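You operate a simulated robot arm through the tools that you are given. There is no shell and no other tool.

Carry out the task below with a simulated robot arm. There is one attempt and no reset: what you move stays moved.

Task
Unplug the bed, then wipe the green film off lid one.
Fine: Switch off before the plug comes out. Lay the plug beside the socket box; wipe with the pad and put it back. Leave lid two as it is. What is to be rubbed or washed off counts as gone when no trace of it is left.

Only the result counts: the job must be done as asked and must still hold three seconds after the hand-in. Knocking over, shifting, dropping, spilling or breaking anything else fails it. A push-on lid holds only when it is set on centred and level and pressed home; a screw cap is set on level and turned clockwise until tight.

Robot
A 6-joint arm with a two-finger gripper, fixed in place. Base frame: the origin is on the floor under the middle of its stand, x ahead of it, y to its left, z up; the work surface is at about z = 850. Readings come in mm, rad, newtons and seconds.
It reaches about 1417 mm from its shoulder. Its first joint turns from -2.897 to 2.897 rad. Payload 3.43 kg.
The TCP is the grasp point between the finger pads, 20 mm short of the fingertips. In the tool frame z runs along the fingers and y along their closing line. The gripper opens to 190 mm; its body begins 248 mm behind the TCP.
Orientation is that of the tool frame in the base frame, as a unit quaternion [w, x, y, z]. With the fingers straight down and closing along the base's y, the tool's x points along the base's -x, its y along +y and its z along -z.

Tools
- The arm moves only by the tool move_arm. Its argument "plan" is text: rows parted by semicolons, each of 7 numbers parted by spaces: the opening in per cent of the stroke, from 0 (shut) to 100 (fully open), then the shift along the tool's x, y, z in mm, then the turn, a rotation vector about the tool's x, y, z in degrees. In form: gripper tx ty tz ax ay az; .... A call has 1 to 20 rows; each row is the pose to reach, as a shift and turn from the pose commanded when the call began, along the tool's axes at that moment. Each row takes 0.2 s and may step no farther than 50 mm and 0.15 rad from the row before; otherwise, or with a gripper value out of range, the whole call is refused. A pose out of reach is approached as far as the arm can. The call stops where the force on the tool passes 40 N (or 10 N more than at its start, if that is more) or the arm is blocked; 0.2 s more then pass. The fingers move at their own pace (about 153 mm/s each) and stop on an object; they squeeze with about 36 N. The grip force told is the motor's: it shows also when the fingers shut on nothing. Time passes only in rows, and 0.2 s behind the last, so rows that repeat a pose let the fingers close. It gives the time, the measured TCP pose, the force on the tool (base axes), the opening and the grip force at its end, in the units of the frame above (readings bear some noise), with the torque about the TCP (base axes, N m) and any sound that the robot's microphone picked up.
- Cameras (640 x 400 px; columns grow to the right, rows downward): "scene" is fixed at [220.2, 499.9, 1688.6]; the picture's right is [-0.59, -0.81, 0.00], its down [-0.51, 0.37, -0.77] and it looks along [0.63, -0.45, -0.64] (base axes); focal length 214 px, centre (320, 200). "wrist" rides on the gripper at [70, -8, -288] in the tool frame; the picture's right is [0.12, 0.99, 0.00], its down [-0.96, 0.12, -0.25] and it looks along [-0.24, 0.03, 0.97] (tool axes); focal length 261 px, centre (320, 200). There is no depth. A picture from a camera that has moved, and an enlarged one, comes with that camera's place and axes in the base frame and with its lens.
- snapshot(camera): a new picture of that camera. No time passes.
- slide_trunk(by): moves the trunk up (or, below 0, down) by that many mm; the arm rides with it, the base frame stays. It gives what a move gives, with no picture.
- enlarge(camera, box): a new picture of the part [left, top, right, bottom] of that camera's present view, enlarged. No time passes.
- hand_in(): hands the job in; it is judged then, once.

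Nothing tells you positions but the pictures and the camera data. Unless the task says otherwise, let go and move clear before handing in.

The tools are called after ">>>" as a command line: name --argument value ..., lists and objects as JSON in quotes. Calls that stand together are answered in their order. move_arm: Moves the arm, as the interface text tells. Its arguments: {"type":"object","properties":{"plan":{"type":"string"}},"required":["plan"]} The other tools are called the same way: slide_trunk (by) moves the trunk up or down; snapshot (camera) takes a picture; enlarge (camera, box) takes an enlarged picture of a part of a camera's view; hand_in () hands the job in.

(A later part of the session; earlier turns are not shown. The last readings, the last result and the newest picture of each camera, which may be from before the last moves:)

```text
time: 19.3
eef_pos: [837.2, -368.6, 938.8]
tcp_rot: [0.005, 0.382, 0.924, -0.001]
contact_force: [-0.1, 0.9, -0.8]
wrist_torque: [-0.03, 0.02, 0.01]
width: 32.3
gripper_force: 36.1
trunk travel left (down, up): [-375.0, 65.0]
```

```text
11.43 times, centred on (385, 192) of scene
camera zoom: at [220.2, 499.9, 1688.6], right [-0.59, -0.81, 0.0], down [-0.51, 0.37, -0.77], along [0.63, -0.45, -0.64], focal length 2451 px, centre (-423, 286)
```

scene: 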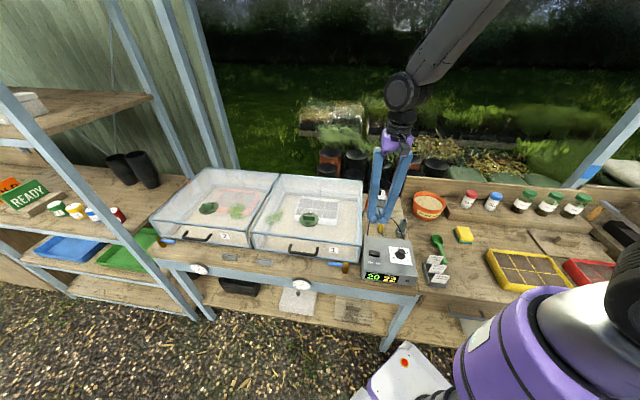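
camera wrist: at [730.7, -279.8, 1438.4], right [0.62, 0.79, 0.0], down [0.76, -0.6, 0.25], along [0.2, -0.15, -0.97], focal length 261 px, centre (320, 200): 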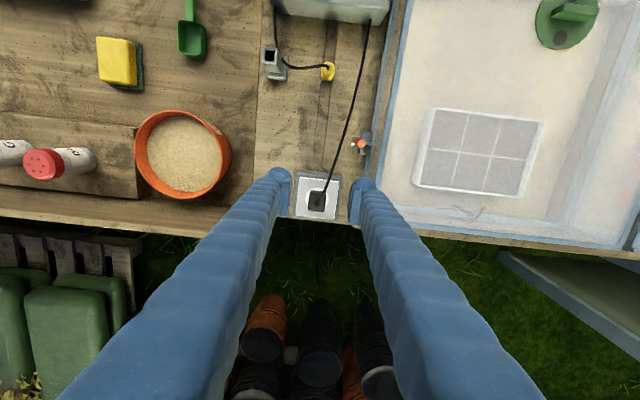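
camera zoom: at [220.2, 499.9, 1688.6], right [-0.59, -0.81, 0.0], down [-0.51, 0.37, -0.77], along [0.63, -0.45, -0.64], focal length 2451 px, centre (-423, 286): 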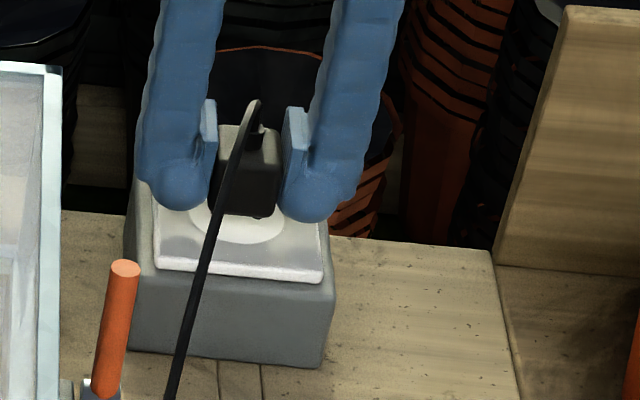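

The plug is out and rising with the gripper. I'll lift it well clear and see how the cord follows and how the pins look.

>>> move_arm --plan "0 0 0 -5 0 0 0; 0 0 0 -10 0 0 0; 0 0 0 -18 0 0 0; 0 0 0 -26 0 0 0; 0 0 0 -36 0 0 0; 0 0 0 -46 0 0 0; 0 0 0 -46 0 0 0"

>>> enlarge --camera "scene" --box '[360, 165, 408, 205]'

>>> enlarge --camera "scene" --box '[345, 160, 445, 300]'

>>> snapshot --camera "wrist"

```text
time: 20.9
eef_pos: [836.7, -369.1, 986.3]
tcp_rot: [0.004, 0.383, 0.924, -0.001]
contact_force: [-0.2, 0.8, -0.9]
wrist_torque: [0.03, 0.02, -0.01]
width: 32.5
gripper_force: 35.7
trunk travel left (down, up): [-375.0, 65.0]
```

```text
10.00 times, centred on (384, 185) of scene
camera zoom: at [220.2, 499.9, 1688.6], right [-0.59, -0.81, 0.0], down [-0.51, 0.37, -0.77], along [0.63, -0.45, -0.64], focal length 2145 px, centre (-320, 350)
```

zoom: 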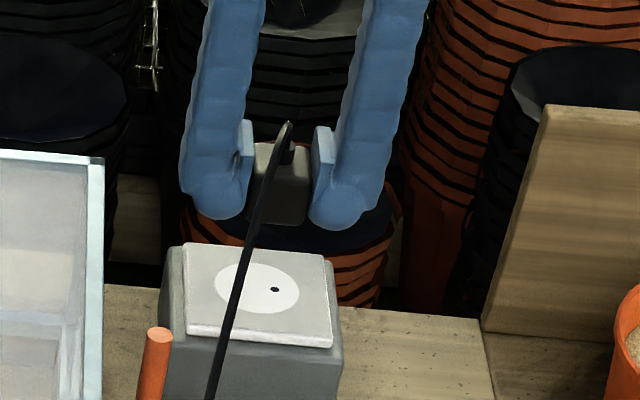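

```text
2.86 times, centred on (395, 230) of scene
camera zoom: at [220.2, 499.9, 1688.6], right [-0.59, -0.81, 0.0], down [-0.51, 0.37, -0.77], along [0.63, -0.45, -0.64], focal length 613 px, centre (106, 114)
```

zoom: 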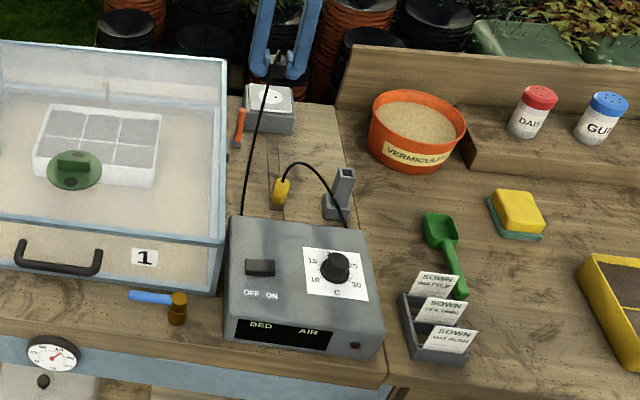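

```text
taken
camera wrist: at [778.8, -323.5, 1272.5], right [0.62, 0.79, 0.0], down [0.76, -0.6, 0.26], along [0.2, -0.16, -0.97], focal length 261 px, centre (320, 200)
```

wrist: 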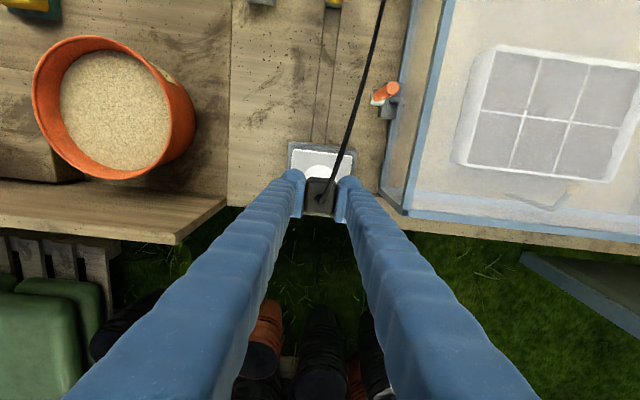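

The plug is fully out of the socket. I'll carry it to the clear bench spot just front-right of the socket box, away from the bowl, and tilt it so it lies down on its side with the cord toward the control box.

>>> move_arm --plan "0 25 -25 0 0 0 0; 0 50 -50 0 0 0 0; 0 75 -75 0 0 0 0; 0 97 -98 0 0 0 0; 0 97 -98 0 0 -7 0; 0 97 -98 0 0 -14 0; 0 97 -98 0 0 -21 0; 0 97 -98 0 0 -28 0; 0 97 -98 0 0 -35 0; 0 97 -98 30 0 -35 0; 0 97 -98 60 0 -35 0; 0 97 -98 60 0 -35 0"

>>> enlarge --camera "scene" --box '[345, 150, 445, 230]'

>>> snapshot --camera "scene"

>>> snapshot --camera "wrist"

```text
time: 23.5
eef_pos: [714.8, -374.5, 936.3]
tcp_rot: [0.268, 0.37, 0.88, -0.13]
contact_force: [2.8, 2.1, -1.8]
wrist_torque: [-0.25, 0.33, -0.26]
width: 32.3
gripper_force: 36.4
out of reach, approached as far as the arm can: row 7, 8, 9, 10, 11, 12
trunk travel left (down, up): [-375.0, 65.0]
```

```text
5.00 times, centred on (395, 190) of scene
camera zoom: at [220.2, 499.9, 1688.6], right [-0.59, -0.81, 0.0], down [-0.51, 0.37, -0.77], along [0.63, -0.45, -0.64], focal length 1072 px, centre (-55, 250)
```

zoom: 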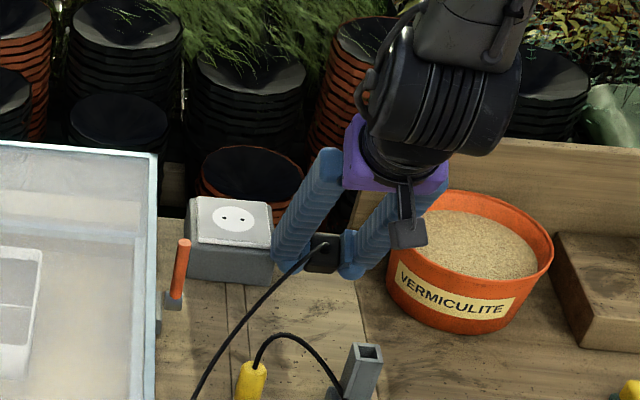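

```text
taken
```

scene: 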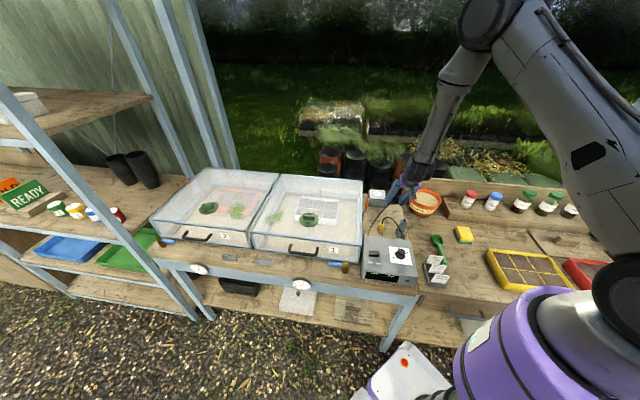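

```text
taken
camera wrist: at [560.3, -215.9, 1132.7], right [0.65, 0.76, -0.1], down [0.55, -0.37, 0.75], along [0.53, -0.53, -0.66], focal length 261 px, centre (320, 200)
```

wrist: 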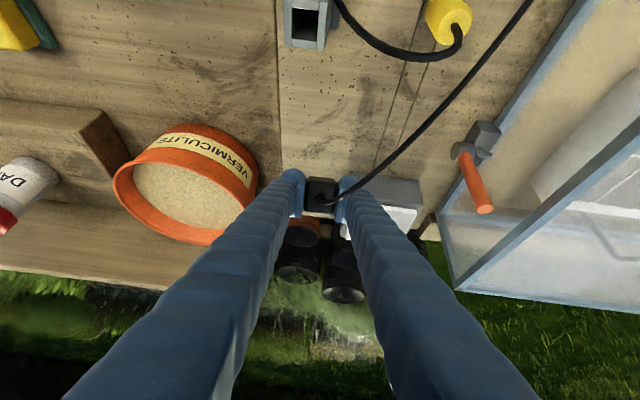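

The arm couldn't reach the full pose, so I won't rely on that steep tilt. A small tilt is enough because the plug has two in-line pins, so I'll reduce it and check where I really am.

>>> move_arm --plan "0 0 0 0 0 6 0; 0 0 0 0 0 12 0; 0 0 0 0 0 18 0; 0 0 0 0 0 23 0; 0 0 0 0 0 23 0"

>>> enlarge --camera "scene" --box '[345, 150, 445, 230]'

>>> snapshot --camera "wrist"

```text
time: 24.7
eef_pos: [712.8, -401.0, 939.2]
tcp_rot: [0.131, 0.31, 0.937, -0.094]
contact_force: [-1.9, 2.1, -1.2]
wrist_torque: [-0.29, -0.15, -0.02]
width: 32.6
gripper_force: 36.3
out of reach, approached as far as the arm can: row 3, 4, 5
trunk travel left (down, up): [-375.0, 65.0]
```

```text
5.00 times, centred on (395, 190) of scene
camera zoom: at [220.2, 499.9, 1688.6], right [-0.59, -0.81, 0.0], down [-0.51, 0.37, -0.77], along [0.63, -0.45, -0.64], focal length 1072 px, centre (-55, 250)
```

zoom: 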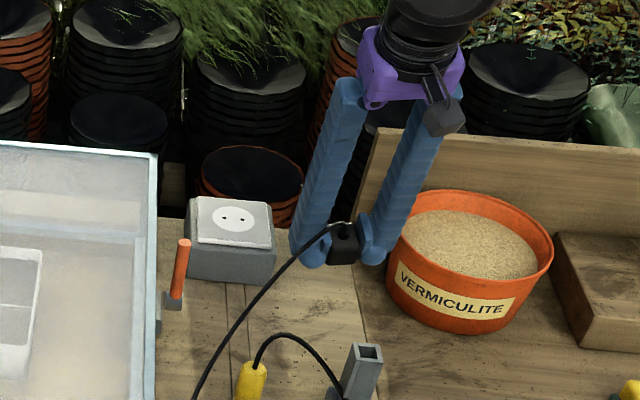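

```text
taken
camera wrist: at [599.9, -293.6, 1190.6], right [0.51, 0.85, -0.13], down [0.77, -0.38, 0.52], along [0.39, -0.36, -0.85], focal length 261 px, centre (320, 200)
```

wrist: 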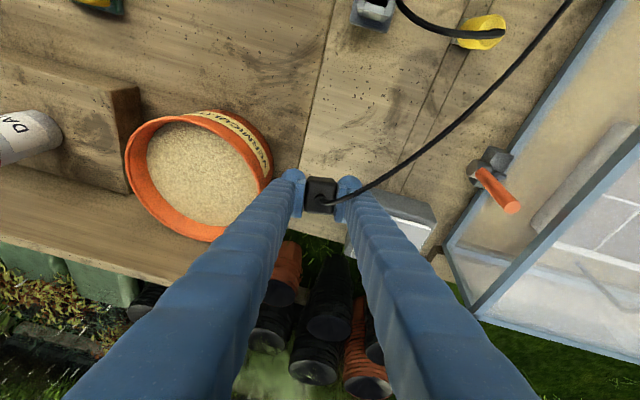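

The arm hits a joint limit there and the fingers have drifted near the bowl. I'll back straight up and away from the bowl before doing anything else.

>>> move_arm --plan "0 -5 3 -25 0 0 0; 0 -10 6 -49 0 0 0; 0 -15 10 -73 0 0 0; 0 -20 15 -98 0 4 0; 0 -20 15 -98 0 8 0; 0 -20 15 -98 0 12 0; 0 -20 15 -98 0 12 0"

>>> snapshot --camera "scene"

>>> snapshot --camera "wrist"

```text
time: 26.3
eef_pos: [713.3, -368.1, 1031.6]
tcp_rot: [0.028, 0.388, 0.921, -0.031]
contact_force: [0.2, 1.3, -0.6]
wrist_torque: [0.0, -0.02, -0.02]
width: 32.4
gripper_force: 36.2
trunk travel left (down, up): [-375.0, 65.0]
```

```text
taken
```

scene: 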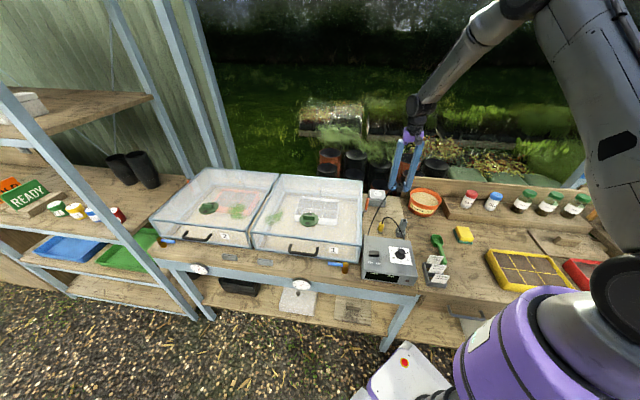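

```text
taken
camera wrist: at [650.1, -299.5, 1313.6], right [0.63, 0.78, -0.05], down [0.75, -0.59, 0.31], along [0.22, -0.23, -0.95], focal length 261 px, centre (320, 200)
```

wrist: 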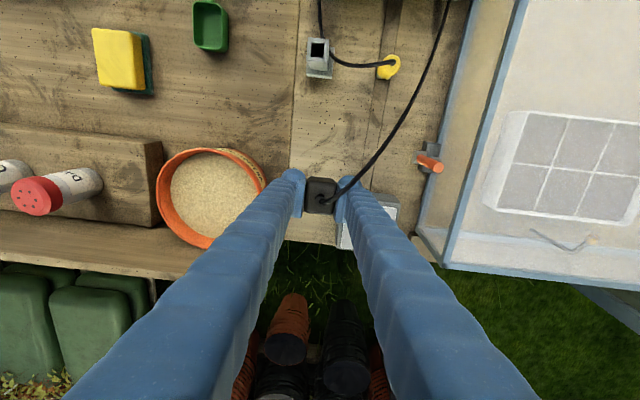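

I'm clear again with the plug still held and the bowl undisturbed. Now I'll line up over the spot in front-right of the socket box with a gentle 10° tilt and lower part way.

>>> move_arm --plan "0 10 -6 0 -1 -3 0; 0 19.6 -11.4 -1 -2.1 -5.7 -0.5; 0 22 -10.3 31 -2.1 -5.7 -0.5; 0 24.5 -9 62 -2.1 -5.7 -0.5; 0 26.8 -8 94 -2.1 -5.7 -0.5; 0 29.2 -6.9 125 -2.1 -5.7 -0.5; 0 29.2 -6.9 125 -2.1 -5.7 -0.5"

>>> enlarge --camera "scene" --box '[360, 165, 440, 225]'

>>> enlarge --camera "wrist" --box '[200, 80, 440, 260]'

```text
time: 27.9
eef_pos: [692.6, -361.0, 906.6]
tcp_rot: [0.081, 0.381, 0.92, -0.034]
contact_force: [0.5, -0.1, -1.1]
wrist_torque: [-0.01, -0.03, -0.01]
width: 32.3
gripper_force: 36.1
trunk travel left (down, up): [-375.0, 65.0]
```

```text
6.67 times, centred on (400, 195) of scene
camera zoom: at [220.2, 499.9, 1688.6], right [-0.59, -0.81, 0.0], down [-0.51, 0.37, -0.77], along [0.63, -0.45, -0.64], focal length 1430 px, centre (-213, 233)
```

zoom: 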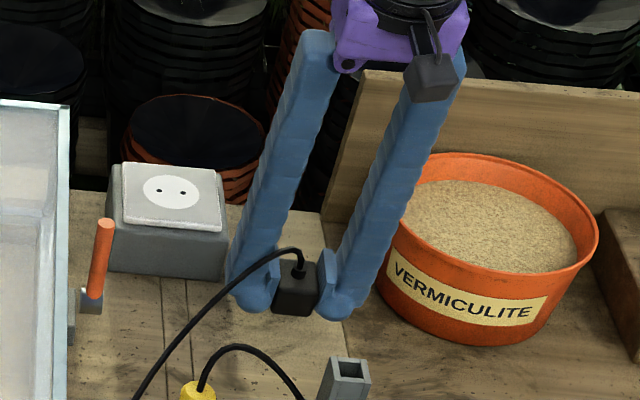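

```text
2.22 times, centred on (320, 170) of wrist
camera zoom: at [602.0, -281.1, 1176.9], right [0.62, 0.78, -0.02], down [0.72, -0.56, 0.41], along [0.31, -0.27, -0.91], focal length 579 px, centre (320, 267)
```

zoom: 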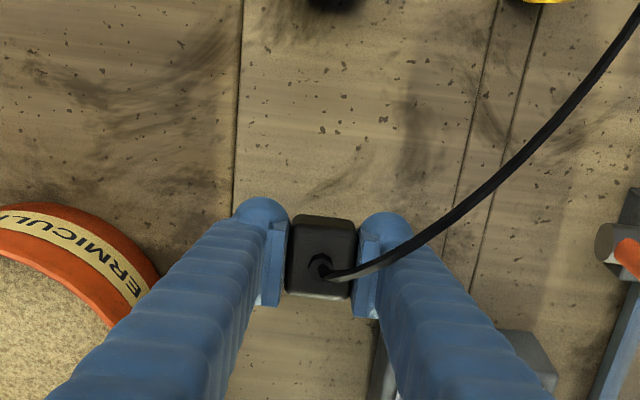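

The plug is over clear bench between the box corner and the bowl. I'll lower it gently until the pins touch.

>>> move_arm --plan "0 0.9 0 4.9 0 0 0; 0 1.8 0 9.8 0 0 0; 0 2.2 0 11.8 0 0 0; 0 2.2 0 11.8 0 0 0"

>>> enlarge --camera "scene" --box '[380, 190, 420, 220]'

```text
time: 28.9
eef_pos: [692.4, -360.4, 894.8]
tcp_rot: [0.08, 0.382, 0.92, -0.034]
contact_force: [-1.3, -0.3, 0.1]
wrist_torque: [-0.03, 0.01, 0.03]
width: 32.3
gripper_force: 36.0
trunk travel left (down, up): [-375.0, 65.0]
```

```text
13.33 times, centred on (400, 205) of scene
camera zoom: at [220.2, 499.9, 1688.6], right [-0.59, -0.81, 0.0], down [-0.51, 0.37, -0.77], along [0.63, -0.45, -0.64], focal length 2860 px, centre (-747, 133)
```

zoom: 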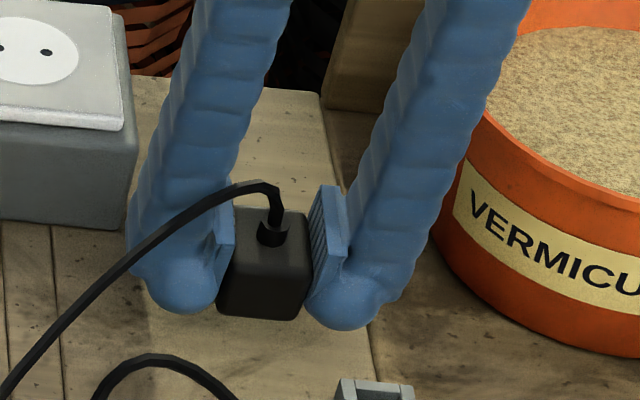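

No contact yet. I'll keep lowering in small steps.

>>> move_arm --plan "0 0.4 0 2 0 0 0; 0 0.7 0 4 0 0 0; 0 1.1 0 6 0 0 0; 0 1.4 0 8 0 0 0; 0 1.4 0 8 0 0 0"

>>> enlarge --camera "scene" --box '[380, 190, 420, 220]'

```text
time: 30.1
eef_pos: [692.9, -360.1, 886.5]
tcp_rot: [0.08, 0.381, 0.92, -0.034]
contact_force: [-0.5, 0.4, 0.2]
wrist_torque: [0.01, -0.01, 0.02]
width: 32.2
gripper_force: 35.9
trunk travel left (down, up): [-375.0, 65.0]
```

```text
13.33 times, centred on (400, 205) of scene
camera zoom: at [220.2, 499.9, 1688.6], right [-0.59, -0.81, 0.0], down [-0.51, 0.37, -0.77], along [0.63, -0.45, -0.64], focal length 2860 px, centre (-747, 133)
```

zoom: 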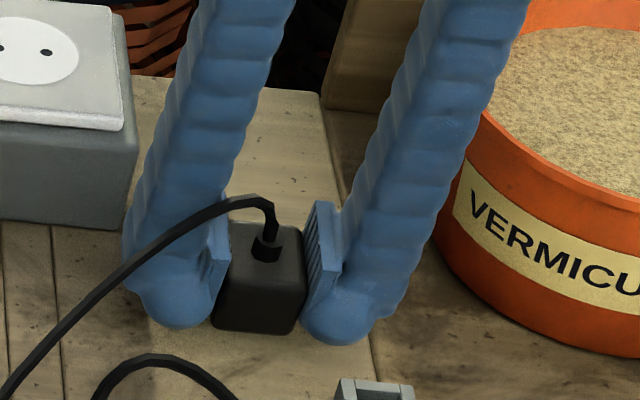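

Still no contact. Continuing down by small steps.

>>> move_arm --plan "0 0.3 0 1.5 0 0 0; 0 0.5 0 3 0 0 0; 0 0.8 0 4.5 0 0 0; 0 1.1 0 6 0 0 0; 0 1.3 0 7.5 0 0 0; 0 1.3 0 7.5 0 0 0"

>>> enlarge --camera "scene" --box '[380, 190, 420, 220]'

```text
time: 31.5
eef_pos: [693.2, -360.3, 878.0]
tcp_rot: [0.08, 0.381, 0.92, -0.035]
contact_force: [-0.5, -0.3, 0.7]
wrist_torque: [0.01, -0.05, 0.0]
width: 32.6
gripper_force: 36.2
trunk travel left (down, up): [-375.0, 65.0]
```

```text
13.33 times, centred on (400, 205) of scene
camera zoom: at [220.2, 499.9, 1688.6], right [-0.59, -0.81, 0.0], down [-0.51, 0.37, -0.77], along [0.63, -0.45, -0.64], focal length 2860 px, centre (-747, 133)
```

zoom: 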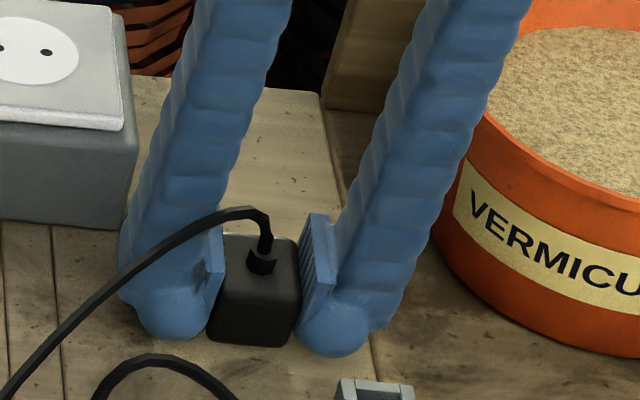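

Still free of the bench. I'll continue in 1 mm steps.

>>> move_arm --plan "0 0.2 0 1 0 0 0; 0 0.4 0 2 0 0 0; 0 0.5 0 3 0 0 0; 0 0.7 0 4 0 0 0; 0 0.9 0 5 0 0 0; 0 0.9 0 5 0 0 0"

>>> enlarge --camera "scene" --box '[380, 190, 420, 220]'

```text
time: 32.9
eef_pos: [691.4, -361.9, 874.7]
tcp_rot: [0.08, 0.381, 0.92, -0.034]
contact_force: [-1.3, 0.1, 11.4]
wrist_torque: [0.3, 0.06, 0.02]
width: 32.5
gripper_force: 36.1
trunk travel left (down, up): [-375.0, 65.0]
```

```text
13.33 times, centred on (400, 205) of scene
camera zoom: at [220.2, 499.9, 1688.6], right [-0.59, -0.81, 0.0], down [-0.51, 0.37, -0.77], along [0.63, -0.45, -0.64], focal length 2860 px, centre (-747, 133)
```

zoom: 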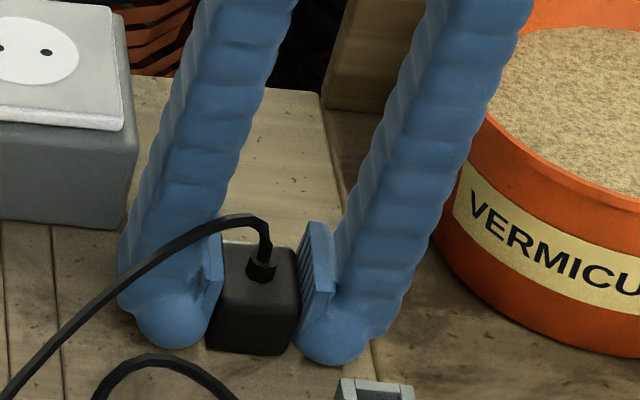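

It touched down at 11 N. I'll open slightly to release the plug and see how it settles.

>>> move_arm --plan "18 0 0 -1 0 0 0; 20 0 0 -1 0 0 0; 24 0 0 -1 0 0 0; 24 0 0 -1 0 0 0; 24 0 0 -1 0 0 0"

>>> enlarge --camera "scene" --box '[380, 190, 420, 220]'

>>> enlarge --camera "wrist" --box '[240, 110, 400, 230]'

```text
time: 34.1
eef_pos: [692.6, -361.4, 874.1]
tcp_rot: [0.081, 0.381, 0.92, -0.034]
contact_force: [0.1, -0.7, 1.2]
wrist_torque: [0.01, 0.03, 0.0]
width: 45.6
gripper_force: 0.1
trunk travel left (down, up): [-375.0, 65.0]
```

```text
13.33 times, centred on (400, 205) of scene
camera zoom: at [220.2, 499.9, 1688.6], right [-0.59, -0.81, 0.0], down [-0.51, 0.37, -0.77], along [0.63, -0.45, -0.64], focal length 2860 px, centre (-747, 133)
```

zoom: 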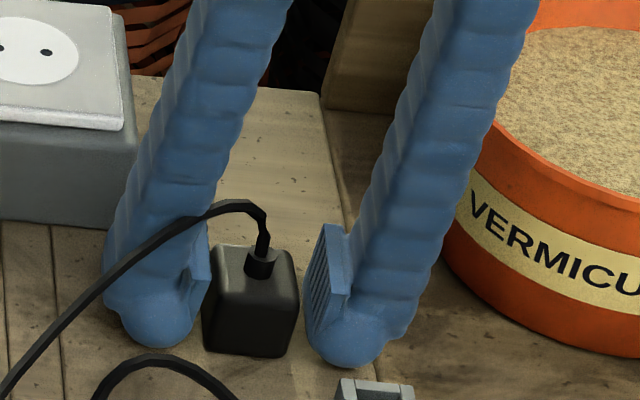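

```text
3.33 times, centred on (320, 170) of wrist
camera zoom: at [601.6, -281.4, 1145.2], right [0.62, 0.78, -0.02], down [0.72, -0.56, 0.41], along [0.31, -0.27, -0.91], focal length 869 px, centre (320, 300)
```

zoom: 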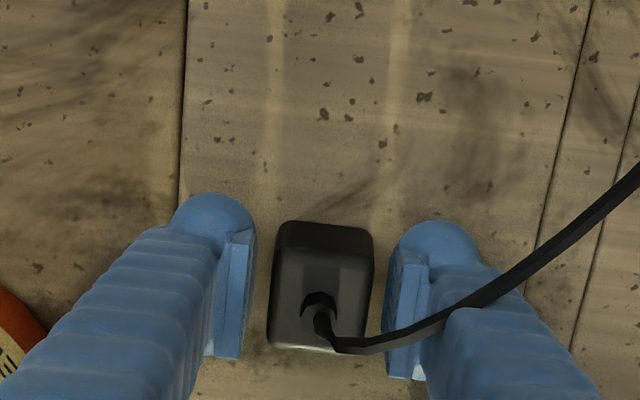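

The plug now stands free on the bench just beside the socket box corner. I'll lift straight up, keeping the fingers clear of the plug and the cord.

>>> move_arm --plan "24 -2 0 -10 0 0 0; 24 -5 0 -20 0 0 0; 24 -8 0 -35 0 0 0; 24 -12 0 -60 0 0 0; 24 -17 0 -90 0 0 0; 24 -23 0 -120 0 0 0; 24 -29 0 -150 0 0 0; 24 -29 0 -150 0 0 0"

>>> enlarge --camera "scene" --box '[350, 160, 450, 240]'

>>> snapshot --camera "wrist"

```text
time: 35.9
eef_pos: [692.4, -361.7, 1027.9]
tcp_rot: [0.08, 0.382, 0.92, -0.035]
contact_force: [-0.6, 0.6, -0.3]
wrist_torque: [0.0, 0.0, 0.0]
width: 45.7
gripper_force: 0.1
trunk travel left (down, up): [-375.0, 65.0]
```

```text
5.00 times, centred on (400, 200) of scene
camera zoom: at [220.2, 499.9, 1688.6], right [-0.59, -0.81, 0.0], down [-0.51, 0.37, -0.77], along [0.63, -0.45, -0.64], focal length 1072 px, centre (-80, 200)
```

zoom: 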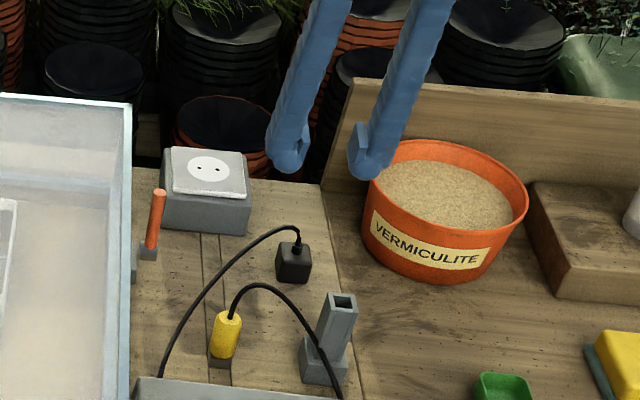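

```text
taken
camera wrist: at [602.5, -281.3, 1297.0], right [0.62, 0.78, -0.02], down [0.72, -0.56, 0.41], along [0.31, -0.27, -0.91], focal length 261 px, centre (320, 200)
```

wrist: 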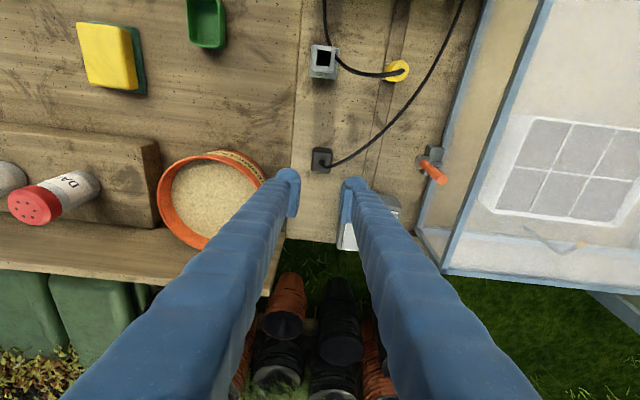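

The plug stands on the bench beside the socket box, free of the gripper. Next is the pad: I'll rise, level the gripper and move above the yellow sponge.

>>> move_arm --plan "24 -7 0 -39.4 0 3.3 0; 24 -14 0 -78.8 0 6.6 0; 30 -20.9 -0.4 -118.2 0 10 0; 40 -6.3 -39.9 -120.6 0 10 0; 50 8.2 -79.3 -123.1 0 10 0; 50 22.8 -118.8 -125.5 0 10 0; 50 37.3 -158.2 -128 0 10 0; 50 51.9 -197.7 -130.4 0 10 0; 50 66.5 -237.1 -132.8 0 10 0; 50 81 -276.6 -135.3 0 10 0; 50 95.6 -316 -137.7 0 10 0; 50 95.6 -316 -137.7 0 10 0"

>>> snapshot --camera "wrist"

>>> snapshot --camera "scene"

```text
time: 38.5
eef_pos: [386.8, -505.3, 1142.3]
tcp_rot: [0.0, 0.382, 0.924, -0.002]
contact_force: [-0.2, 0.1, 0.4]
wrist_torque: [0.03, 0.05, 0.01]
width: 95.1
gripper_force: 0.0
trunk travel left (down, up): [-375.0, 65.0]
```

```text
taken
camera wrist: at [331.7, -459.3, 1429.7], right [0.62, 0.79, 0.0], down [0.76, -0.6, 0.25], along [0.19, -0.16, -0.97], focal length 261 px, centre (320, 200)
```

wrist: 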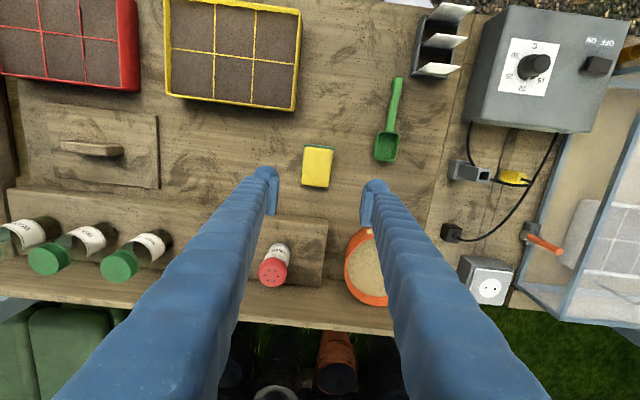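

```text
taken
```

scene: 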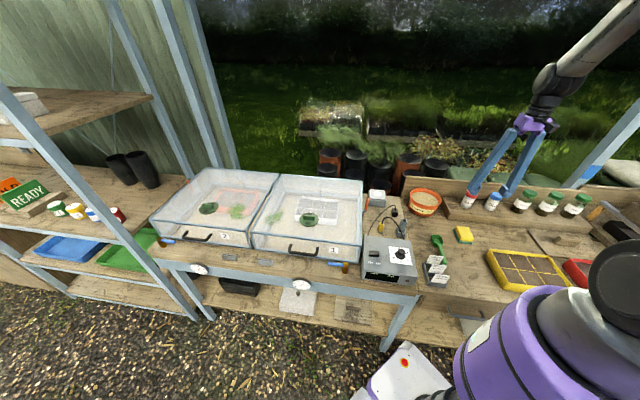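

The gripper is almost straight above the pad. I'll zoom in to measure its size and orientation.

>>> enlarge --camera "wrist" --box '[286, 135, 350, 195]'

>>> enlarge --camera "scene" --box '[445, 220, 485, 250]'

```text
6.67 times, centred on (318, 165) of wrist
camera zoom: at [331.7, -459.3, 1429.7], right [0.62, 0.79, 0.0], down [0.76, -0.6, 0.25], along [0.19, -0.16, -0.97], focal length 1738 px, centre (333, 433)
```

zoom: 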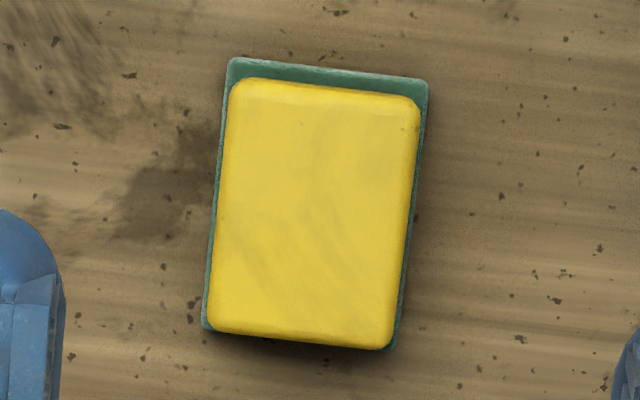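

```text
13.33 times, centred on (465, 235) of scene
camera zoom: at [220.2, 499.9, 1688.6], right [-0.59, -0.81, 0.0], down [-0.51, 0.37, -0.77], along [0.63, -0.45, -0.64], focal length 2860 px, centre (-1613, -267)
```

zoom: 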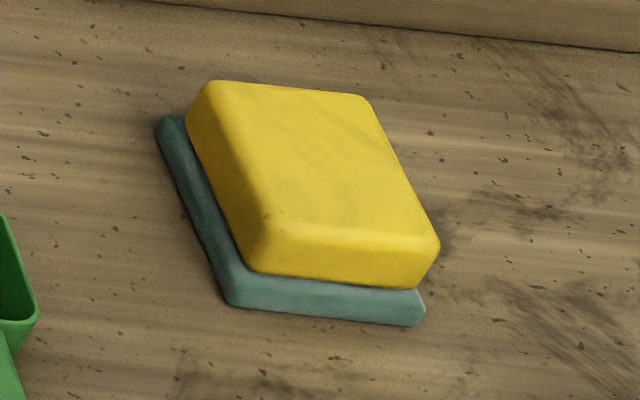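

The pad is a yellow sponge about 61 × 86 mm, with a slightly larger teal scourer layer at the bottom, square with the bench. I'll centre on it, descend so the tips stay above the teal layer, and stop short to check.

>>> move_arm --plan "50 6 -4.5 30 0 0 0; 50 6 -4.5 75 0 0 0; 50 6 -4.5 120 0 0 0; 50 6 -4.5 165 0 0 0; 50 6 -4.5 205 0 0 0; 50 6 -4.5 235 0 0 0; 50 6 -4.5 250 0 0 0; 50 6 -4.5 250 0 0 0"

>>> enlarge --camera "wrist" --box '[220, 110, 420, 260]'

>>> enlarge --camera "scene" --box '[435, 205, 495, 250]'

```text
time: 40.3
eef_pos: [379.9, -503.3, 894.8]
tcp_rot: [0.001, 0.383, 0.924, -0.001]
contact_force: [0.4, -0.7, -0.3]
wrist_torque: [-0.01, 0.01, -0.03]
width: 94.9
gripper_force: 0.1
trunk travel left (down, up): [-375.0, 65.0]
```

```text
2.67 times, centred on (320, 185) of wrist
camera zoom: at [324.1, -458.7, 1182.4], right [0.62, 0.79, 0.0], down [0.76, -0.6, 0.25], along [0.19, -0.16, -0.97], focal length 695 px, centre (320, 240)
```

zoom: 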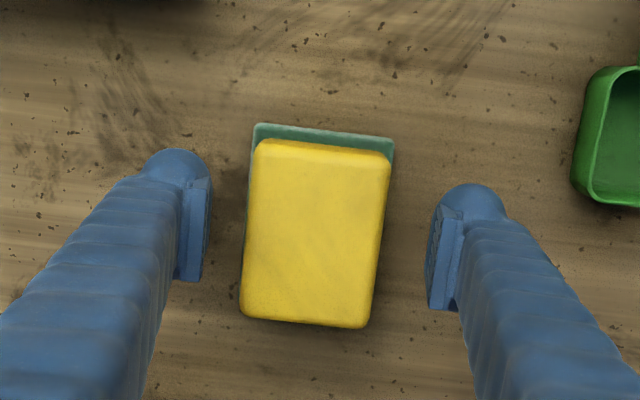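

```text
8.89 times, centred on (465, 228) of scene
camera zoom: at [220.2, 499.9, 1688.6], right [-0.59, -0.81, 0.0], down [-0.51, 0.37, -0.77], along [0.63, -0.45, -0.64], focal length 1906 px, centre (-969, -44)
```

zoom: 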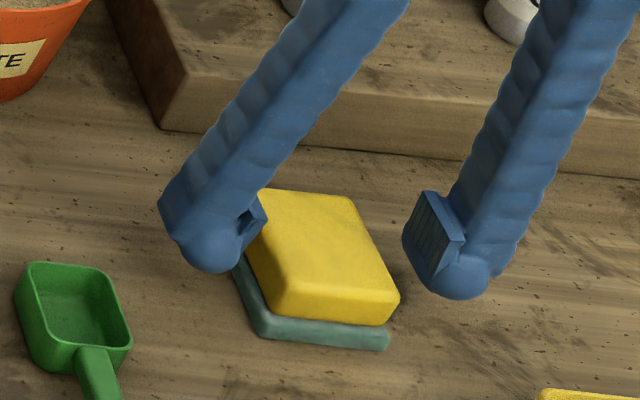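

The pad is centred between the fingers. I'll lower 10 mm more and close on the yellow part.

>>> move_arm --plan "50 0 0 5 0 0 0; 50 0 0 10 0 0 0; 35 0 0 10 0 0 0; 20 0 0 10 0 0 0; 0 0 0 10 0 0 0; 0 0 0 10 0 0 0; 0 0 0 10 0 0 0"

>>> enlarge --camera "scene" --box '[435, 205, 495, 250]'

>>> enlarge --camera "wrist" --box '[220, 110, 420, 260]'

```text
time: 41.9
eef_pos: [379.2, -503.1, 886.2]
tcp_rot: [0.001, 0.383, 0.924, -0.001]
contact_force: [0.4, 0.6, 0.3]
wrist_torque: [-0.02, 0.0, -0.02]
width: 58.7
gripper_force: 36.2
trunk travel left (down, up): [-375.0, 65.0]
```

```text
8.89 times, centred on (465, 228) of scene
camera zoom: at [220.2, 499.9, 1688.6], right [-0.59, -0.81, 0.0], down [-0.51, 0.37, -0.77], along [0.63, -0.45, -0.64], focal length 1906 px, centre (-969, -44)
```

zoom: 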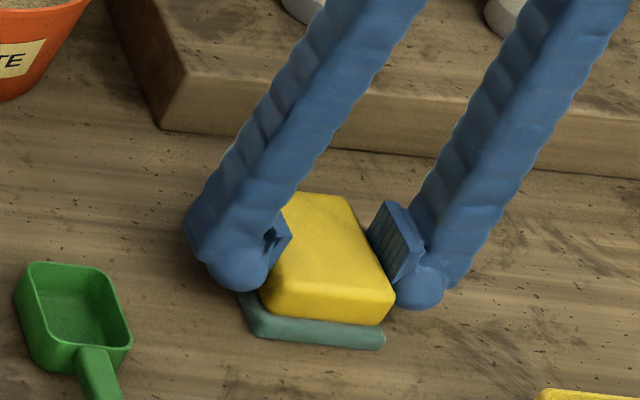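

```text
2.67 times, centred on (320, 185) of wrist
camera zoom: at [323.5, -458.2, 1173.2], right [0.62, 0.79, 0.0], down [0.76, -0.6, 0.25], along [0.19, -0.16, -0.97], focal length 695 px, centre (320, 240)
```

zoom: 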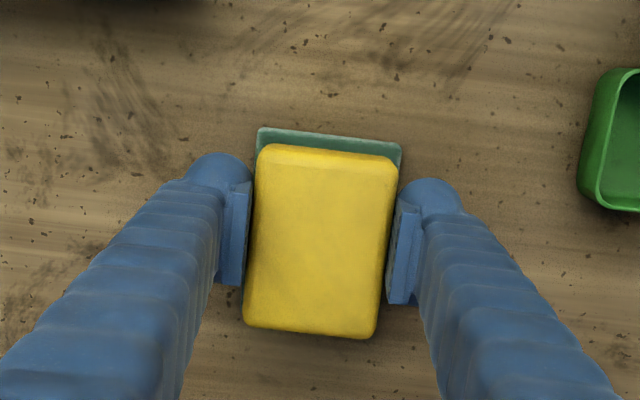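

I have the pad at 58.7 mm width, TCP (379.2, −503.1, 886.2), which I'll use as the return point. Now I'll lift slowly and see whether the teal layer comes with it.

>>> move_arm --plan "0 0 0 -5 0 0 0; 0 0 0 -15 0 0 0; 0 0 0 -30 0 0 0; 0 0 0 -50 0 0 0; 0 0 0 -70 0 0 0; 0 0 0 -70 0 0 0"

>>> enlarge --camera "scene" --box '[435, 195, 495, 250]'

>>> enlarge --camera "wrist" --box '[220, 110, 420, 260]'

```text
time: 43.3
eef_pos: [378.6, -502.8, 956.7]
tcp_rot: [0.0, 0.382, 0.924, -0.001]
contact_force: [-0.2, -0.3, -0.2]
wrist_torque: [0.0, 0.01, -0.02]
width: 58.7
gripper_force: 35.8
trunk travel left (down, up): [-375.0, 65.0]
```

```text
7.27 times, centred on (465, 222) of scene
camera zoom: at [220.2, 499.9, 1688.6], right [-0.59, -0.81, 0.0], down [-0.51, 0.37, -0.77], along [0.63, -0.45, -0.64], focal length 1560 px, centre (-734, 36)
```

zoom: 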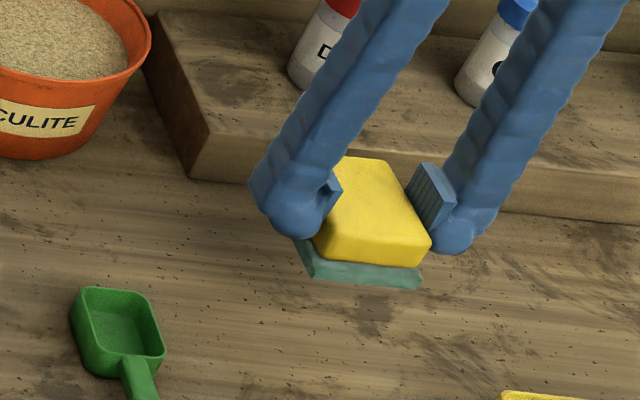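

```text
2.67 times, centred on (320, 185) of wrist
camera zoom: at [323.8, -457.8, 1244.0], right [0.62, 0.79, 0.0], down [0.76, -0.6, 0.25], along [0.19, -0.16, -0.97], focal length 695 px, centre (320, 240)
```

zoom: 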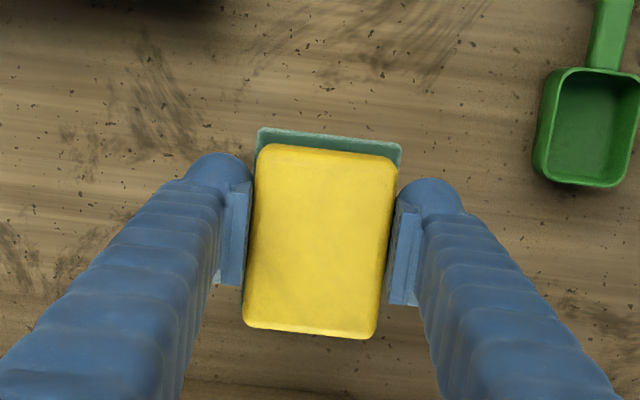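

The teal scourer is part of the pad, and its underside is about 36 mm below the TCP. I'll rise to a safe height and carry the pad across toward lid one.

>>> move_arm --plan "0 0 0 -48 0 0 0; 0 0 0 -96 0 0 0; 0 0 0 -145 0 0 0; 0 0 0 -193 0 0 0; 0 0 0 -193 0 0 0"

>>> move_arm --plan "0 7.7 39.8 0 0 0 0; 0 15.4 79.6 0 0 0 0; 0 23.1 119.4 0 0 0 0; 0 30.8 159.2 0 0 0 0; 0 38.5 199 0 0 0 0; 0 46.2 238.8 0 0 0 0; 0 53.9 278.6 0 0 0 0; 0 61.6 318.4 0 0 0 0; 0 69.3 358.2 0 0 0 0; 0 77 398 0 0 0 0; 0 84.7 437.8 0 0 0 0; 0 92.4 477.6 0 0 0 0; 0 100.1 517.4 0 0 0 0; 0 107.8 557.2 0 0 0 0; 0 115.5 597 0 0 0 0; 0 123.2 636.8 0 0 0 0; 0 130.9 676.6 0 0 0 0; 0 138.6 716.4 0 0 0 0; 0 146.3 756.2 0 0 0 0; 0 154 795.8 0 0 0 0"

>>> snapshot --camera "wrist"

>>> snapshot --camera "scene"

```text
time: 44.5
eef_pos: [381.0, -502.9, 1150.1]
tcp_rot: [0.0, 0.383, 0.924, 0.0]
contact_force: [-0.3, -0.3, -0.5]
wrist_torque: [0.02, 0.03, 0.0]
width: 58.6
gripper_force: 36.1
trunk travel left (down, up): [-375.0, 65.0]
```

```text
time: 48.7
eef_pos: [833.5, 167.8, 1150.3]
tcp_rot: [-0.001, 0.383, 0.924, -0.001]
contact_force: [-0.2, -0.2, -0.2]
wrist_torque: [-0.1, 0.02, 0.02]
width: 58.4
gripper_force: 36.1
trunk travel left (down, up): [-375.0, 65.0]
```

```text
taken
camera wrist: at [777.2, 214.4, 1436.5], right [0.62, 0.79, 0.0], down [0.76, -0.6, 0.25], along [0.19, -0.16, -0.97], focal length 261 px, centre (320, 200)
```

wrist: 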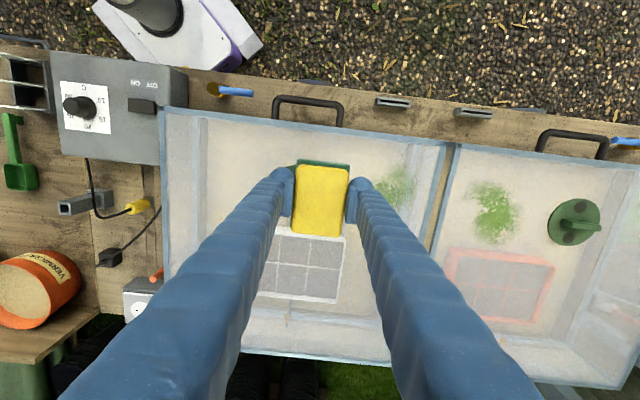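

```text
taken
```

scene: 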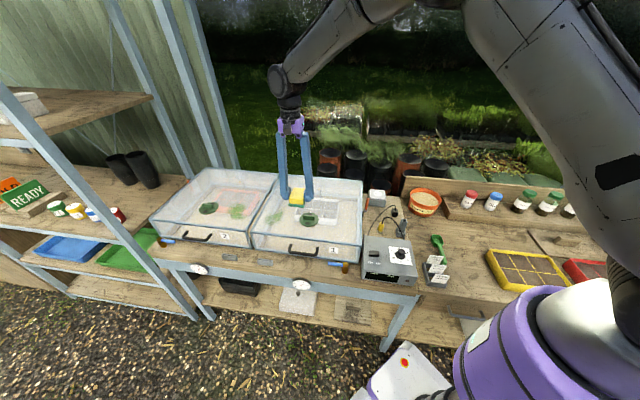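

The film on lid one is visible just left of the pad (right side in the wrist view), near the gap between the lids. I'll zoom in to map its extent and the lid edges.

>>> enlarge --camera "wrist" --box '[350, 120, 462, 220]'

>>> enlarge --camera "wrist" --box '[160, 90, 480, 370]'

>>> enlarge --camera "scene" --box '[230, 170, 370, 270]'

```text
4.00 times, centred on (406, 170) of wrist
camera zoom: at [777.2, 214.4, 1436.5], right [0.62, 0.79, 0.0], down [0.76, -0.6, 0.25], along [0.19, -0.16, -0.97], focal length 1043 px, centre (-24, 320)
```

zoom: 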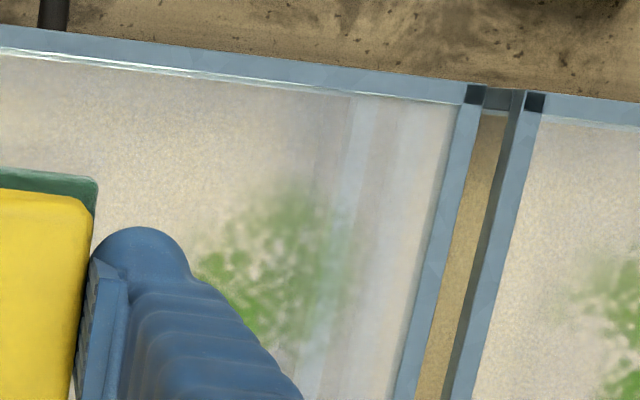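

```text
1.43 times, centred on (320, 230) of wrist
camera zoom: at [777.2, 214.4, 1436.5], right [0.62, 0.79, 0.0], down [0.76, -0.6, 0.25], along [0.19, -0.16, -0.97], focal length 372 px, centre (320, 157)
```

zoom: 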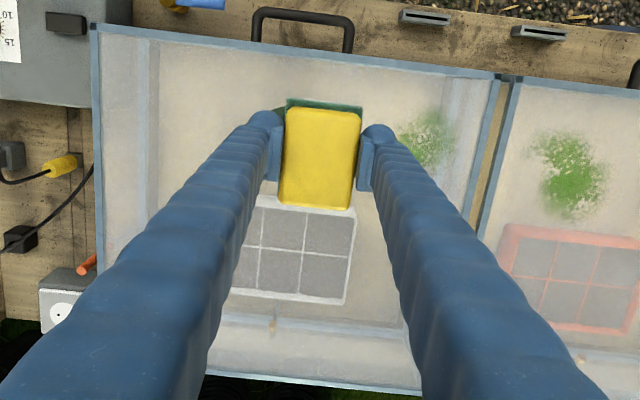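

```text
4.00 times, centred on (300, 220) of scene
camera zoom: at [220.2, 499.9, 1688.6], right [-0.59, -0.81, 0.0], down [-0.51, 0.37, -0.77], along [0.63, -0.45, -0.64], focal length 858 px, centre (400, 120)
```

zoom: 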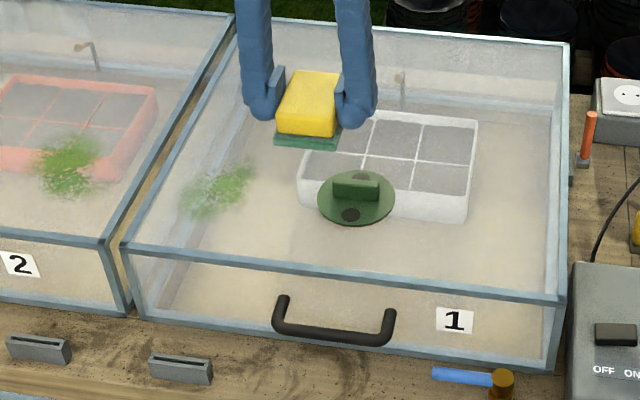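

The film matches the plane of lid one's top face, spanning roughly L 800–895 and Bk 428–552 in bench coordinates, clear of the vent disc and just inside the left frame bar. I'll position the pad over it and come down close to the glass.

>>> move_arm --plan "0 -5 34 0 0 0 0; 0 -10 68 0 0 0 0; 0 -15 103 0 0 0 0; 0 -19 137 0 0 0 0; 0 -19 137 40 0 0 0; 0 -19 137 80 0 0 0; 0 -19 137 110 0 0 0; 0 -19 137 125 0 0 0; 0 -19 137 125 0 0 0"

>>> enlarge --camera "wrist" --box '[220, 80, 460, 260]'

>>> enlarge --camera "scene" --box '[230, 160, 350, 250]'

```text
time: 50.7
eef_pos: [941.7, 254.2, 1023.7]
tcp_rot: [0.0, 0.383, 0.924, -0.001]
contact_force: [0.4, -0.6, -1.6]
wrist_torque: [-0.03, -0.02, -0.01]
width: 58.6
gripper_force: 35.9
trunk travel left (down, up): [-375.0, 65.0]
```

```text
2.22 times, centred on (340, 170) of wrist
camera zoom: at [887.0, 299.6, 1310.8], right [0.62, 0.79, 0.0], down [0.76, -0.6, 0.25], along [0.19, -0.16, -0.97], focal length 579 px, centre (276, 267)
```

zoom: 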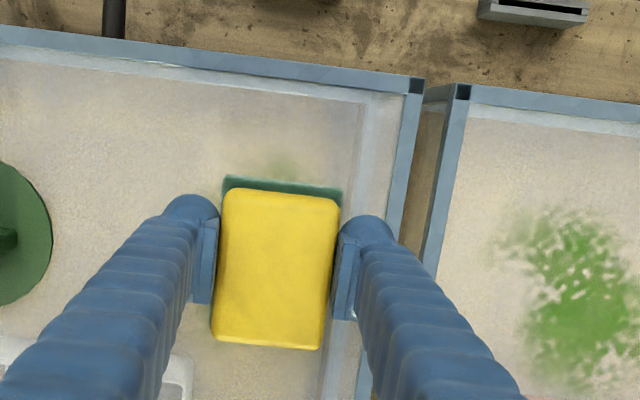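

```text
4.44 times, centred on (290, 205) of scene
camera zoom: at [220.2, 499.9, 1688.6], right [-0.59, -0.81, 0.0], down [-0.51, 0.37, -0.77], along [0.63, -0.45, -0.64], focal length 953 px, centre (453, 178)
```

zoom: 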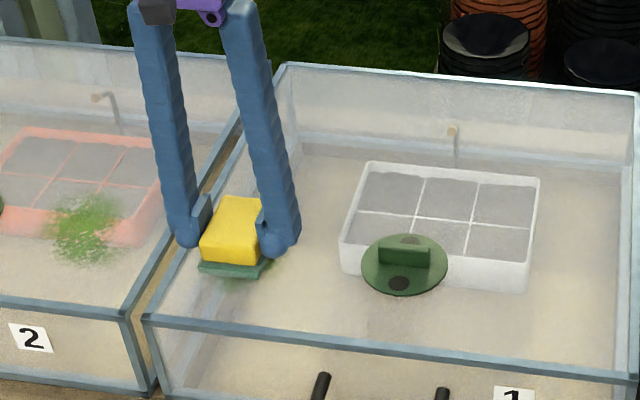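

The pad nearly covers the film. I'll now lower in small steps until it touches the glass lightly.

>>> move_arm --plan "0 0 0 5 0 0 0; 0 0 0 8 0 0 0; 0 0 0 10 0 0 0; 0 0 0 12 0 0 0; 0 0 0 13 0 0 0; 0 0 0 13 0 0 0"

```text
time: 52.1
eef_pos: [943.4, 254.8, 1013.2]
tcp_rot: [0.002, 0.383, 0.924, 0.0]
contact_force: [4.5, 4.5, 32.8]
wrist_torque: [0.08, -0.07, -0.05]
width: 58.9
gripper_force: 35.9
trunk travel left (down, up): [-375.0, 65.0]
```

Contact came a bit sooner than expected, at 33 N. I'll ease off to a light pressure.

>>> move_arm --plan "0 0 0 -1 0 0 0; 0 0 0 -2 0 0 0; 0 0 0 -2 0 0 0"

```text
time: 52.9
eef_pos: [942.5, 253.7, 1014.0]
tcp_rot: [0.001, 0.382, 0.924, -0.001]
contact_force: [8.1, 4.6, 26.0]
wrist_torque: [0.05, -0.4, 0.05]
width: 58.6
gripper_force: 36.1
trunk travel left (down, up): [-375.0, 65.0]
```

>>> move_arm --plan "0 0 0 -2 0 0 0; 0 0 0 -4 0 0 0; 0 0 0 -4 0 0 0"

>>> enlarge --camera "wrist" --box '[220, 80, 460, 260]'

>>> enlarge --camera "scene" --box '[240, 180, 320, 240]'

```text
time: 53.7
eef_pos: [942.4, 253.2, 1014.6]
tcp_rot: [-0.002, 0.382, 0.924, -0.002]
contact_force: [-0.2, -0.9, -0.8]
wrist_torque: [0.01, -0.01, 0.0]
width: 58.6
gripper_force: 36.0
trunk travel left (down, up): [-375.0, 65.0]
```

```text
2.22 times, centred on (340, 170) of wrist
camera zoom: at [887.5, 298.7, 1301.8], right [0.62, 0.79, -0.01], down [0.76, -0.6, 0.25], along [0.19, -0.16, -0.97], focal length 579 px, centre (276, 267)
```

zoom: 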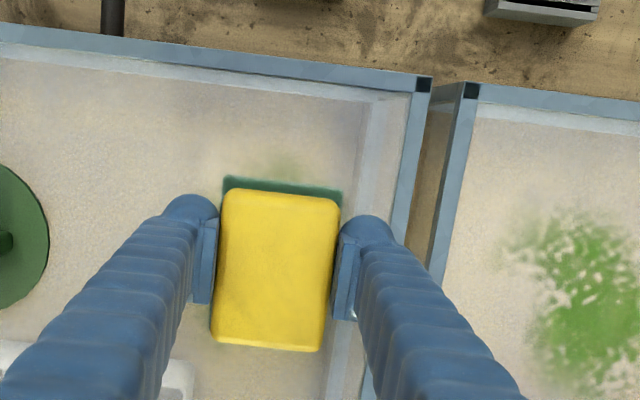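

```text
6.67 times, centred on (280, 210) of scene
camera zoom: at [220.2, 499.9, 1688.6], right [-0.59, -0.81, 0.0], down [-0.51, 0.37, -0.77], along [0.63, -0.45, -0.64], focal length 1430 px, centre (587, 133)
```

zoom: 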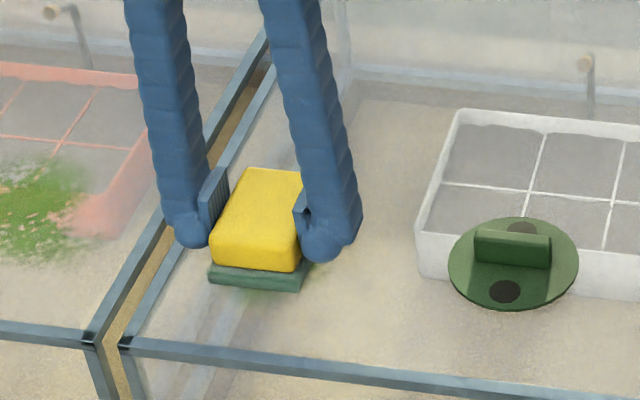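

The pad just rests on the glass now. I'll press lightly with about 2 mm of command and run a first set of overlapping strokes over the film, keeping inside the frame bars and away from the vent.

>>> move_arm --plan "0 0 0 2 0 0 0; 0 0 12 2 0 0 0; 0 0 25 2 0 0 0; 0 0 10 2 0 0 0; 0 0 -8 2 0 0 0; 0 0 -23 2 0 0 0; 0 18 -23 2 0 0 0; 0 38 -23 2 0 0 0; 0 38 -5 2 0 0 0; 0 38 12 2 0 0 0; 0 38 25 2 0 0 0; 0 18 25 2 0 0 0; 0 0 25 2 0 0 0; 0 -18 25 2 0 0 0; 0 -36 25 2 0 0 0; 0 -36 8 2 0 0 0; 0 -36 -10 2 0 0 0; 0 -36 -23 2 0 0 0; 0 -18 -10 2 0 0 0; 0 0 0 2 0 0 0"

>>> enlarge --camera "wrist" --box '[220, 80, 460, 260]'

>>> enlarge --camera "scene" --box '[240, 180, 320, 240]'

```text
time: 57.9
eef_pos: [940.6, 251.7, 1014.6]
tcp_rot: [0.0, 0.382, 0.924, -0.002]
contact_force: [-0.1, 0.5, -1.5]
wrist_torque: [-0.1, -0.03, 0.0]
width: 58.6
gripper_force: 35.7
trunk travel left (down, up): [-375.0, 65.0]
```

```text
2.22 times, centred on (340, 170) of wrist
camera zoom: at [885.2, 298.0, 1301.9], right [0.62, 0.79, 0.0], down [0.76, -0.6, 0.25], along [0.19, -0.16, -0.97], focal length 579 px, centre (276, 267)
```

zoom: 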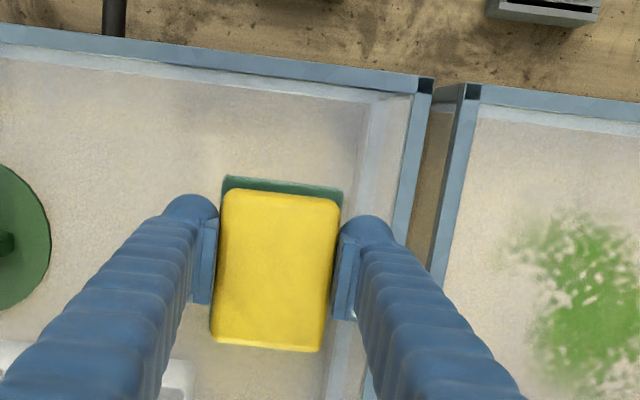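

```text
6.67 times, centred on (280, 210) of scene
camera zoom: at [220.2, 499.9, 1688.6], right [-0.59, -0.81, 0.0], down [-0.51, 0.37, -0.77], along [0.63, -0.45, -0.64], focal length 1430 px, centre (587, 133)
```

zoom: 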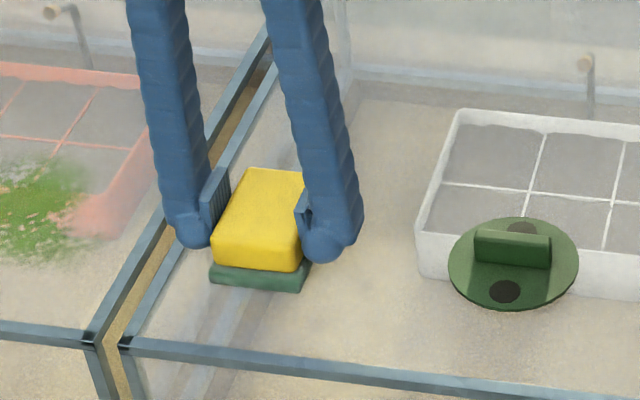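

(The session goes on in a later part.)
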